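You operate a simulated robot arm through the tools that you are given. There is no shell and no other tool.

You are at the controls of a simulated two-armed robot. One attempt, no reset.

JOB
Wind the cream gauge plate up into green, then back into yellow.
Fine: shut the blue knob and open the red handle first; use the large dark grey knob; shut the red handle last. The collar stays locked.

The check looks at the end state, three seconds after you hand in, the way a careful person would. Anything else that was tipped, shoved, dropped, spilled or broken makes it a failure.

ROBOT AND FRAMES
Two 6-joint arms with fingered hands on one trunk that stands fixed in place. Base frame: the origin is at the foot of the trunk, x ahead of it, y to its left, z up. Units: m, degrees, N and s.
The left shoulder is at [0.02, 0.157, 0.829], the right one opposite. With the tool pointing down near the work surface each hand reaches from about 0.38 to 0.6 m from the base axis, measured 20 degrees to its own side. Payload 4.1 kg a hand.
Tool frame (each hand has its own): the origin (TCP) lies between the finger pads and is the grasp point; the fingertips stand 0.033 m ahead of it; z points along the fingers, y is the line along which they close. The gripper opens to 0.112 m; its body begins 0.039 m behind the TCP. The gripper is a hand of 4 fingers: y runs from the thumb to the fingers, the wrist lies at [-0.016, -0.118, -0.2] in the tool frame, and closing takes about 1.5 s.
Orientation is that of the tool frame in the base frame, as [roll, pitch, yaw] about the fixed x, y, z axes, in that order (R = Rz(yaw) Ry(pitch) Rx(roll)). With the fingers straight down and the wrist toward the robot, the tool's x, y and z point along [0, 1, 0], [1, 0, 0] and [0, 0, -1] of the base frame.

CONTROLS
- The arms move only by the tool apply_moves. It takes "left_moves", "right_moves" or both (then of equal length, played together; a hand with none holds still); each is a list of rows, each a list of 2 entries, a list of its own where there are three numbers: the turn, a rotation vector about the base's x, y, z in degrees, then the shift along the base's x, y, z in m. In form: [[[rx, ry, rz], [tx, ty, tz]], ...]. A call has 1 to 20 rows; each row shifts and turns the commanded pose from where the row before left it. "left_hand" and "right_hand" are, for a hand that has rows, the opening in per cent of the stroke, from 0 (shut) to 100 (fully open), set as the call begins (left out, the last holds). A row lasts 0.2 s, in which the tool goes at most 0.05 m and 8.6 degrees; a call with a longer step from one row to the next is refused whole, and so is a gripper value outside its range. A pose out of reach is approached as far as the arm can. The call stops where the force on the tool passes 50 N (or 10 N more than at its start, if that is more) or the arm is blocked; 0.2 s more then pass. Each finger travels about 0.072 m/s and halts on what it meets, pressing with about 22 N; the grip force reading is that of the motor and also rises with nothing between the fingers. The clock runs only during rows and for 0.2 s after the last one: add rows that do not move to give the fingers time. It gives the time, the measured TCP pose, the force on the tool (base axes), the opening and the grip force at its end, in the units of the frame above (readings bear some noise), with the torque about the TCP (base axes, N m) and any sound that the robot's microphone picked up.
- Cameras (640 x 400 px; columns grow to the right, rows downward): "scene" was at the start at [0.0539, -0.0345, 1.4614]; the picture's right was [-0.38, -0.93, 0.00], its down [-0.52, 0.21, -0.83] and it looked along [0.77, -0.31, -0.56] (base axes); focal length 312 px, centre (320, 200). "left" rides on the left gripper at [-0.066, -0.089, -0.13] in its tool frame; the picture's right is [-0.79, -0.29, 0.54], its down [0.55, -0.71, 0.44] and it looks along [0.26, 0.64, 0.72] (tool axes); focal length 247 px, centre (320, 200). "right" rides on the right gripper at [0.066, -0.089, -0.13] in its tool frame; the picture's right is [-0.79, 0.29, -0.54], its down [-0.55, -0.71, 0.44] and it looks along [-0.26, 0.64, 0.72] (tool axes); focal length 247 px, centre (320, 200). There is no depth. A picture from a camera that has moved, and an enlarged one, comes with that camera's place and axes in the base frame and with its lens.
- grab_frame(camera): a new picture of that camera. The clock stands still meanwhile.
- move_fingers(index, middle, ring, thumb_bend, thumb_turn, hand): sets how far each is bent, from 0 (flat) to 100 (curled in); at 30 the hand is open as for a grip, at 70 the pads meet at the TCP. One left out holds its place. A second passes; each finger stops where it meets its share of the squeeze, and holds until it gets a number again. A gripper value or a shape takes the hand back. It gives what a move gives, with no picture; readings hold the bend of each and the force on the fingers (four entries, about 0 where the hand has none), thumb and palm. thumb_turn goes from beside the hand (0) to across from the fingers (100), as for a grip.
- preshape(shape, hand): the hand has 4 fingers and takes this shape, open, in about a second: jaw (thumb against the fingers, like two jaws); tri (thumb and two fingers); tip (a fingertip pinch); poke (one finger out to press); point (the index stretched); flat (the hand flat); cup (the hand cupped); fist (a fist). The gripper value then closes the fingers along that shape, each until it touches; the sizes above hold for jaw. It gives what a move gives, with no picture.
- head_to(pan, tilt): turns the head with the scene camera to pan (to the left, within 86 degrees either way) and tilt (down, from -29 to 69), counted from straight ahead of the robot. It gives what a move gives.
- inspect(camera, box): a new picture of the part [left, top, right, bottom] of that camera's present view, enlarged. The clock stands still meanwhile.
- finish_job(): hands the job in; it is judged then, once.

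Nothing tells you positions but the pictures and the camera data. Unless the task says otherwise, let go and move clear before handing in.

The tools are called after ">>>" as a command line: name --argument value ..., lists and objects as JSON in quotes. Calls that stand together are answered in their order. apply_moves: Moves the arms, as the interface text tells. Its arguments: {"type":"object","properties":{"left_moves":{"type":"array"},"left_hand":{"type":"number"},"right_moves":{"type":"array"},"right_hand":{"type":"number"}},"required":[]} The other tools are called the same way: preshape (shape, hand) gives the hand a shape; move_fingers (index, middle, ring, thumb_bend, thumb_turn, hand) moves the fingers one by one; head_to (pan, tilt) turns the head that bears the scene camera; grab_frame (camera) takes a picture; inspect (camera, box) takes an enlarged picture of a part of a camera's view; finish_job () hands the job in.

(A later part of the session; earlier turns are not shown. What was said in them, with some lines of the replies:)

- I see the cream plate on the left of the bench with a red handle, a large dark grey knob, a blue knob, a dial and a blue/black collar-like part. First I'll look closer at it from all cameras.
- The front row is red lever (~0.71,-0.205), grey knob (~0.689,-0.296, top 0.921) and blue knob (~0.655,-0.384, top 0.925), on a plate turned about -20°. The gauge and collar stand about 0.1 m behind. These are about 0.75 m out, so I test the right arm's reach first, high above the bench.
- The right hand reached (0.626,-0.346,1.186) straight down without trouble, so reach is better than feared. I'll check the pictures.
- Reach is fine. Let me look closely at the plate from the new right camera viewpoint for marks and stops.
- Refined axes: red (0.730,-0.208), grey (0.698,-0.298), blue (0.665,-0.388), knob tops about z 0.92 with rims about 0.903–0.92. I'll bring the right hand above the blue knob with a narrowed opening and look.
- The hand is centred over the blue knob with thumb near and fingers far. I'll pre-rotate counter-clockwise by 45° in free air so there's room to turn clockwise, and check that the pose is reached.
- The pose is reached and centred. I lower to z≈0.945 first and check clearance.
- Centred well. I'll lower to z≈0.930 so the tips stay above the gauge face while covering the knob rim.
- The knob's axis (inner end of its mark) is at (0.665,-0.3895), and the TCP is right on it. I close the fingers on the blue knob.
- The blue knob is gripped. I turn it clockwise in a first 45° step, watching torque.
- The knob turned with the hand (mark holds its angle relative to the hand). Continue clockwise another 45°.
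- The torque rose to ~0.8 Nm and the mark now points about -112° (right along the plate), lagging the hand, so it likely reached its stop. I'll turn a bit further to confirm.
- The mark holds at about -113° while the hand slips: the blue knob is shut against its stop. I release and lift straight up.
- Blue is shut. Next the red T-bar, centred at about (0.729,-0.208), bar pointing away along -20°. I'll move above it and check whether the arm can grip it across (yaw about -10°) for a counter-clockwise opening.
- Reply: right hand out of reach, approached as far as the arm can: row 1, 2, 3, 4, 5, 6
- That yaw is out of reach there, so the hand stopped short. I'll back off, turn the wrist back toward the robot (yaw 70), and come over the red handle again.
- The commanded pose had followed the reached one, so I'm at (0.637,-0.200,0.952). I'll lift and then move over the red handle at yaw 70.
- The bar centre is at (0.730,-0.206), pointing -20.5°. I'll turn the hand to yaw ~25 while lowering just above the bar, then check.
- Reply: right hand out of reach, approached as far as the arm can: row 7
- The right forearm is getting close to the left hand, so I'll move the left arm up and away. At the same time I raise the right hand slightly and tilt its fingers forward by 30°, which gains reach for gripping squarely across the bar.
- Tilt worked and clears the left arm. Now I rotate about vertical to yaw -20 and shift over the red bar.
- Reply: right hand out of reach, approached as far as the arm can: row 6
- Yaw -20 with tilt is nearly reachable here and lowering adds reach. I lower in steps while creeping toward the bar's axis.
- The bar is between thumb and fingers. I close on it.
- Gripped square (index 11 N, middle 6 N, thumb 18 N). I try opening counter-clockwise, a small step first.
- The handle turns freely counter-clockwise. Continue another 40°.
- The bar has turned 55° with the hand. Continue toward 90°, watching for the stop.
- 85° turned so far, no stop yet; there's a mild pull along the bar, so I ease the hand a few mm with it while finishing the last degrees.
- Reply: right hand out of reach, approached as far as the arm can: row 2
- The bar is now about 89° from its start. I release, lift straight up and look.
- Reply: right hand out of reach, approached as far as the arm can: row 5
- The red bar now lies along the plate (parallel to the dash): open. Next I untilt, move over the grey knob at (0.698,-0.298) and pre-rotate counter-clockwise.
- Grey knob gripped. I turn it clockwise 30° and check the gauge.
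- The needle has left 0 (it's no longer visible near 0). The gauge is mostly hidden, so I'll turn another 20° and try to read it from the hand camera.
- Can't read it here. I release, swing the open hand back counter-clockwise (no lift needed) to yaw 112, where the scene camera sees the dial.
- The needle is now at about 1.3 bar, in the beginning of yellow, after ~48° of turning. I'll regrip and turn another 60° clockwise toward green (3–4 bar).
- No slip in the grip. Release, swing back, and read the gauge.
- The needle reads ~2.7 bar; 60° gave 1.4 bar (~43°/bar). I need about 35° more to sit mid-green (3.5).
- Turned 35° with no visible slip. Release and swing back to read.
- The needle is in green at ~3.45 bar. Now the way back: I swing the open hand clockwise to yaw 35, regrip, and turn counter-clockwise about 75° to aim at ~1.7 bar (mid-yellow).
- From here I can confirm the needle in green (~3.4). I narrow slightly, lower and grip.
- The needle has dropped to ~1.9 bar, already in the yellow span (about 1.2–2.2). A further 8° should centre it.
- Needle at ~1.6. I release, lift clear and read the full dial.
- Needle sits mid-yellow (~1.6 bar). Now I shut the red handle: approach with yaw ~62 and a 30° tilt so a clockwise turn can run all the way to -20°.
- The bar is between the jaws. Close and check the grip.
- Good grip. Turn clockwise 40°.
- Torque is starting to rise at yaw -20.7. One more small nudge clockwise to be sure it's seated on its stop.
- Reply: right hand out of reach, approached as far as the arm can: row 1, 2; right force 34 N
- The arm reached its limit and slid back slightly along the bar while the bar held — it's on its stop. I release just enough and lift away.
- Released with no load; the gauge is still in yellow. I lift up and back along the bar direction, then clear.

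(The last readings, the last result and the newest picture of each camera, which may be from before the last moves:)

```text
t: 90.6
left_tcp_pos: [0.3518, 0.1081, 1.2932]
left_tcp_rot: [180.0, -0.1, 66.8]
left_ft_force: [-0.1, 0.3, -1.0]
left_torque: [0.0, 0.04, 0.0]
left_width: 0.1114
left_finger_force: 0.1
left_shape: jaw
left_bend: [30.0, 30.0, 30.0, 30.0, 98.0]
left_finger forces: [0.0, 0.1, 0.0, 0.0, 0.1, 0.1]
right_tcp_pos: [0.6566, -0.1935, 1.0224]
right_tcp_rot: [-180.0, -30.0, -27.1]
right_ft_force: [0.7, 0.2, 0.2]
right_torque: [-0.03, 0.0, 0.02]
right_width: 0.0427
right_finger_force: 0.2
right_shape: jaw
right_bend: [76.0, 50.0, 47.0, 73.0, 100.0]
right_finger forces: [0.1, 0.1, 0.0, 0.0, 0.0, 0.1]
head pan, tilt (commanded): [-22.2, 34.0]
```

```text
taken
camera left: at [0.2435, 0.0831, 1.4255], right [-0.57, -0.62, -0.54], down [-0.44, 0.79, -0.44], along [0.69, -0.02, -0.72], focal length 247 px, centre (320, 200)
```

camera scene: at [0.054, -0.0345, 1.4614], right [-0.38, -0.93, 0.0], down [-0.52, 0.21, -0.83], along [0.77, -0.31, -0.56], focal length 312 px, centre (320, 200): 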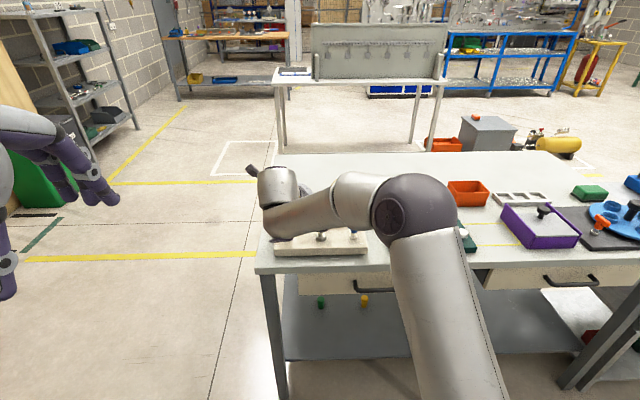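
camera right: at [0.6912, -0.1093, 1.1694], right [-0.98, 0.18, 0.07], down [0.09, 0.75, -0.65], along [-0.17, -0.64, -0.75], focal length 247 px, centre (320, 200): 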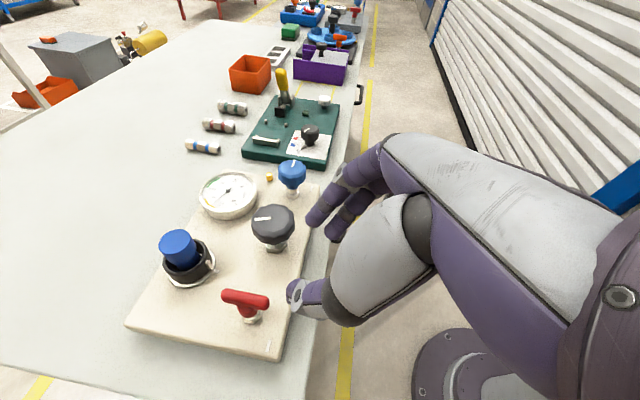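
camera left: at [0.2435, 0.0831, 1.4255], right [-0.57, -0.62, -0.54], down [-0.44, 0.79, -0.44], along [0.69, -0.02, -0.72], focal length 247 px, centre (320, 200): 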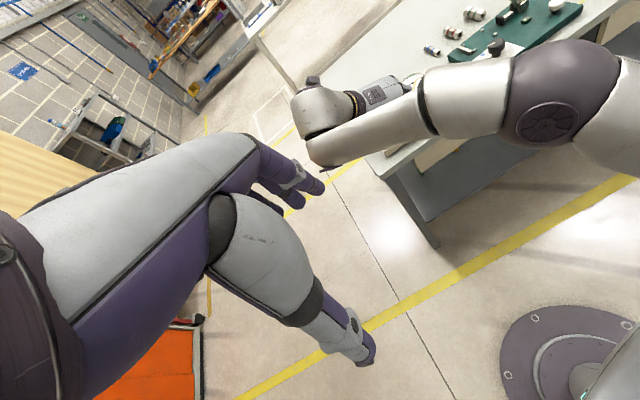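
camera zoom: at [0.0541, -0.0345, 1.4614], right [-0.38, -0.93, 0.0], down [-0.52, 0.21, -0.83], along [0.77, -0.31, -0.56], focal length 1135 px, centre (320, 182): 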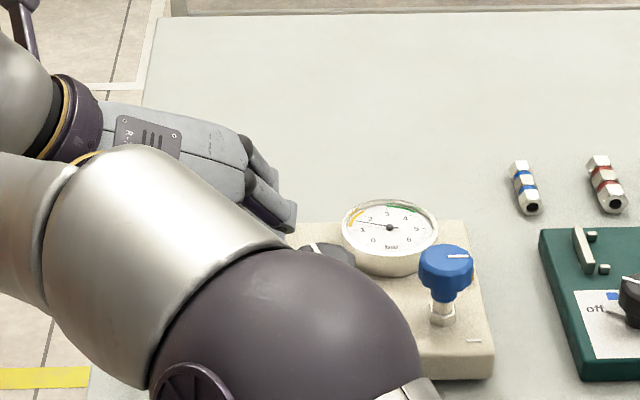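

Clear of the plate. I retract the right hand further and straighten it to see everything.

>>> apply_moves --right_moves '[[[0, 0, 4], [-0.02, -0.01, 0.035]], [[0, 0, 8], [-0.02, -0.015, 0.035]], [[0, 0, 8], [-0.02, -0.02, 0.035]], [[3.4, 6.68, 0], [-0.02, -0.02, 0.03]], [[3.4, 6.68, 0], [-0.02, -0.02, 0.02]], [[3.4, 6.68, 0], [-0.02, -0.02, 0.02]], [[0, 0, 8], [-0.02, -0.02, 0.02]], [[0, 0, 8], [-0.02, -0.02, 0.02]], [[0, 0, 8], [-0.03, -0.02, 0.02]], [[0, 0, 8], [-0.03, -0.02, 0]], [[0, 0, 8], [-0.03, -0.02, 0]], [[0, 0, 8], [-0.03, 0, 0]], [[0, 0, 8], [-0.03, 0, 0]], [[0, 0, 8], [0, 0, 0]], [[0, 0, 0], [0, 0, 0]]]' --right_hand 80

>>> grab_frame --camera "scene"

>>> inspect --camera "scene" --box '[260, 185, 380, 260]'

>>> inspect --camera "left" --box '[330, 40, 460, 160]'

```text
t: 93.8
left_tcp_pos: [0.3517, 0.1079, 1.2943]
left_tcp_rot: [-179.9, 0.1, 66.9]
left_ft_force: [-0.6, 0.1, 0.5]
left_torque: [0.02, 0.02, 0.0]
left_width: 0.1116
left_finger_force: 0.0
left_shape: jaw
left_bend: [30.0, 30.0, 30.0, 30.0, 98.0]
left_finger forces: [0.1, 0.0, 0.0, 0.1, 0.1, 0.0]
right_tcp_pos: [0.348, -0.4015, 1.2548]
right_tcp_rot: [-172.5, -8.7, 54.6]
right_ft_force: [-0.4, -0.1, 0.3]
right_torque: [0.02, 0.01, 0.05]
right_width: 0.0891
right_finger_force: 0.1
right_shape: jaw
right_bend: [26.0, 34.0, 32.0, 51.0, 99.0]
right_finger forces: [0.0, 0.0, 0.1, 0.1, 0.1, 0.0]
head pan, tilt (commanded): [-22.2, 34.0]
```

```text
taken
camera scene: at [0.054, -0.0345, 1.4614], right [-0.38, -0.93, 0.0], down [-0.52, 0.21, -0.83], along [0.77, -0.31, -0.56], focal length 312 px, centre (320, 200)
```

scene: 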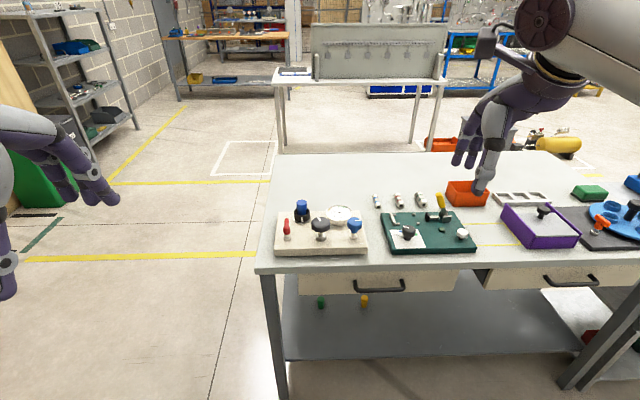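

```text
5.33 times, centred on (320, 222) of scene
camera zoom: at [0.054, -0.0345, 1.4614], right [-0.38, -0.93, 0.0], down [-0.52, 0.21, -0.83], along [0.77, -0.31, -0.56], focal length 1664 px, centre (320, 80)
```

zoom: 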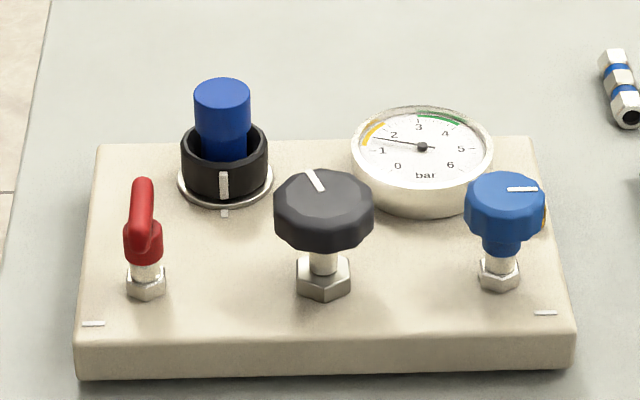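

```text
3.33 times, centred on (395, 100) of left
camera zoom: at [0.2434, 0.0831, 1.4255], right [-0.57, -0.62, -0.54], down [-0.44, 0.79, -0.44], along [0.69, -0.02, -0.72], focal length 823 px, centre (70, 533)
```

zoom: 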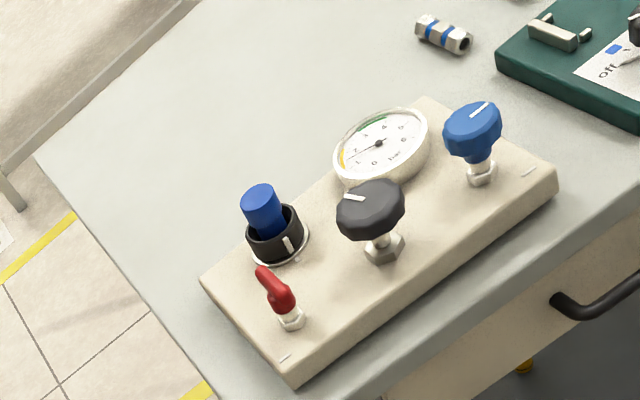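

Everything looks as intended: red back to its original shut angle, blue shut, collar mark still lined up, plate unmoved, needle in yellow. I'll wait a few seconds and re-read the gauge to make sure it isn't drifting.

>>> inspect --camera "scene" --box '[318, 198, 358, 228]'

>>> apply_moves --right_moves '[[[0, 0, 0], [0, 0, 0]], [[0, 0, 0], [0, 0, 0]], [[0, 0, 0], [0, 0, 0]], [[0, 0, 0], [0, 0, 0]], [[0, 0, 0], [0, 0, 0]], [[0, 0, 0], [0, 0, 0]], [[0, 0, 0], [0, 0, 0]], [[0, 0, 0], [0, 0, 0]], [[0, 0, 0], [0, 0, 0]], [[0, 0, 0], [0, 0, 0]], [[0, 0, 0], [0, 0, 0]], [[0, 0, 0], [0, 0, 0]], [[0, 0, 0], [0, 0, 0]], [[0, 0, 0], [0, 0, 0]], [[0, 0, 0], [0, 0, 0]], [[0, 0, 0], [0, 0, 0]], [[0, 0, 0], [0, 0, 0]], [[0, 0, 0], [0, 0, 0]], [[0, 0, 0], [0, 0, 0]], [[0, 0, 0], [0, 0, 0]]]'

>>> inspect --camera "scene" --box '[318, 198, 358, 228]'

>>> inspect --camera "left" --box '[340, 60, 420, 140]'

```text
13.33 times, centred on (338, 213) of scene
camera zoom: at [0.054, -0.0345, 1.4614], right [-0.38, -0.93, 0.0], down [-0.52, 0.21, -0.83], along [0.77, -0.31, -0.56], focal length 4161 px, centre (80, 27)
```

zoom: 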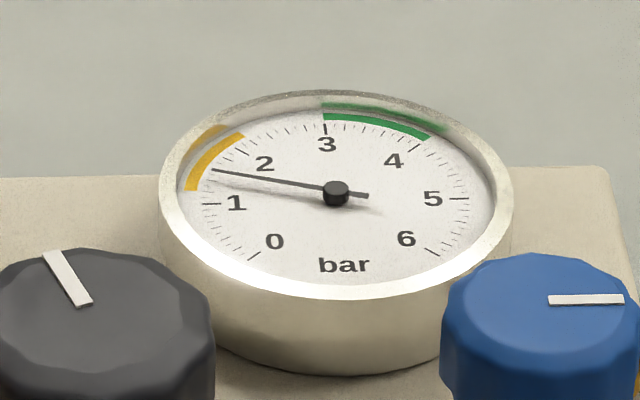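

```text
t: 98.0
left_tcp_pos: [0.3513, 0.1076, 1.2948]
left_tcp_rot: [-179.9, 0.1, 66.8]
left_ft_force: [-0.2, 0.6, 0.2]
left_torque: [-0.02, 0.0, -0.03]
left_width: 0.1118
left_finger_force: 0.0
left_shape: jaw
left_bend: [30.0, 30.0, 30.0, 30.0, 98.0]
left_finger forces: [0.1, 0.1, 0.0, 0.1, 0.1, 0.0]
right_tcp_pos: [0.3492, -0.4012, 1.2561]
right_tcp_rot: [-172.4, -8.8, 54.4]
right_ft_force: [-0.7, 0.3, 0.1]
right_torque: [-0.01, 0.01, 0.03]
right_width: 0.0895
right_finger_force: 0.0
right_shape: jaw
right_bend: [26.0, 34.0, 32.0, 51.0, 99.0]
right_finger forces: [0.0, 0.0, 0.1, 0.0, 0.0, 0.0]
head pan, tilt (commanded): [-22.2, 34.0]
```

```text
13.33 times, centred on (338, 213) of scene
camera zoom: at [0.0539, -0.0345, 1.4614], right [-0.38, -0.93, 0.0], down [-0.52, 0.21, -0.83], along [0.77, -0.31, -0.56], focal length 4161 px, centre (80, 27)
```

zoom: 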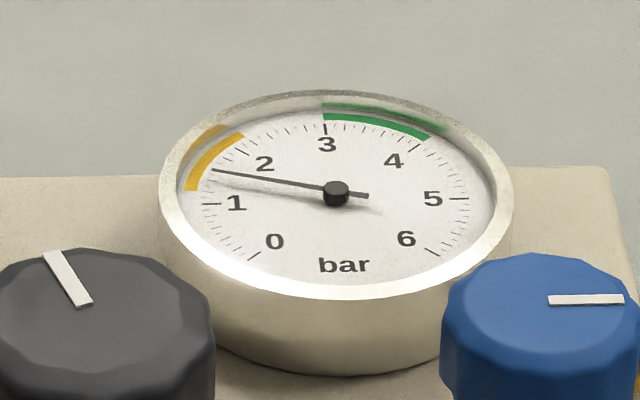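

```text
5.00 times, centred on (380, 100) of left
camera zoom: at [0.2434, 0.0831, 1.4255], right [-0.57, -0.62, -0.54], down [-0.44, 0.79, -0.44], along [0.69, -0.02, -0.72], focal length 1235 px, centre (20, 700)
```

zoom: 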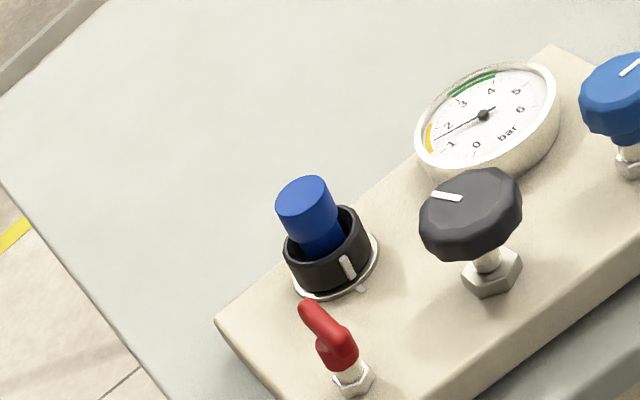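

The needle holds steady at about 1.6 bar, in the middle of the yellow band. Blue and red are shut, the collar is still locked, and both hands are clear, so I'm handing in.

>>> finish_job

```text
The job is handed in.
```

The gauge was wound up into green (about 3.45 bar) and then back into yellow. It held steady at about 1.6 bar, mid-yellow, over a four-second wait before I handed the job in.

- **Before winding:** I turned the blue knob clockwise to its stop (shut), then turned the red handle a quarter turn counter-clockwise (open).
- **Winding:** I used only the large dark grey knob, clockwise up to green and counter-clockwise back to yellow.
- **After winding:** I turned the red handle back to its original shut angle and stopped when the torque rose. On the last nudge the arm hit its reach limit and the hand slid about 15 mm along the bar with up to about 27 N of side force, but the bar stayed put.
- **Collar and surroundings:** The collar mark is still lined up. The plate has not moved, and nothing else on the bench looks disturbed.

Both hands were open and clear at hand-in. I haven't seen the result of the check.
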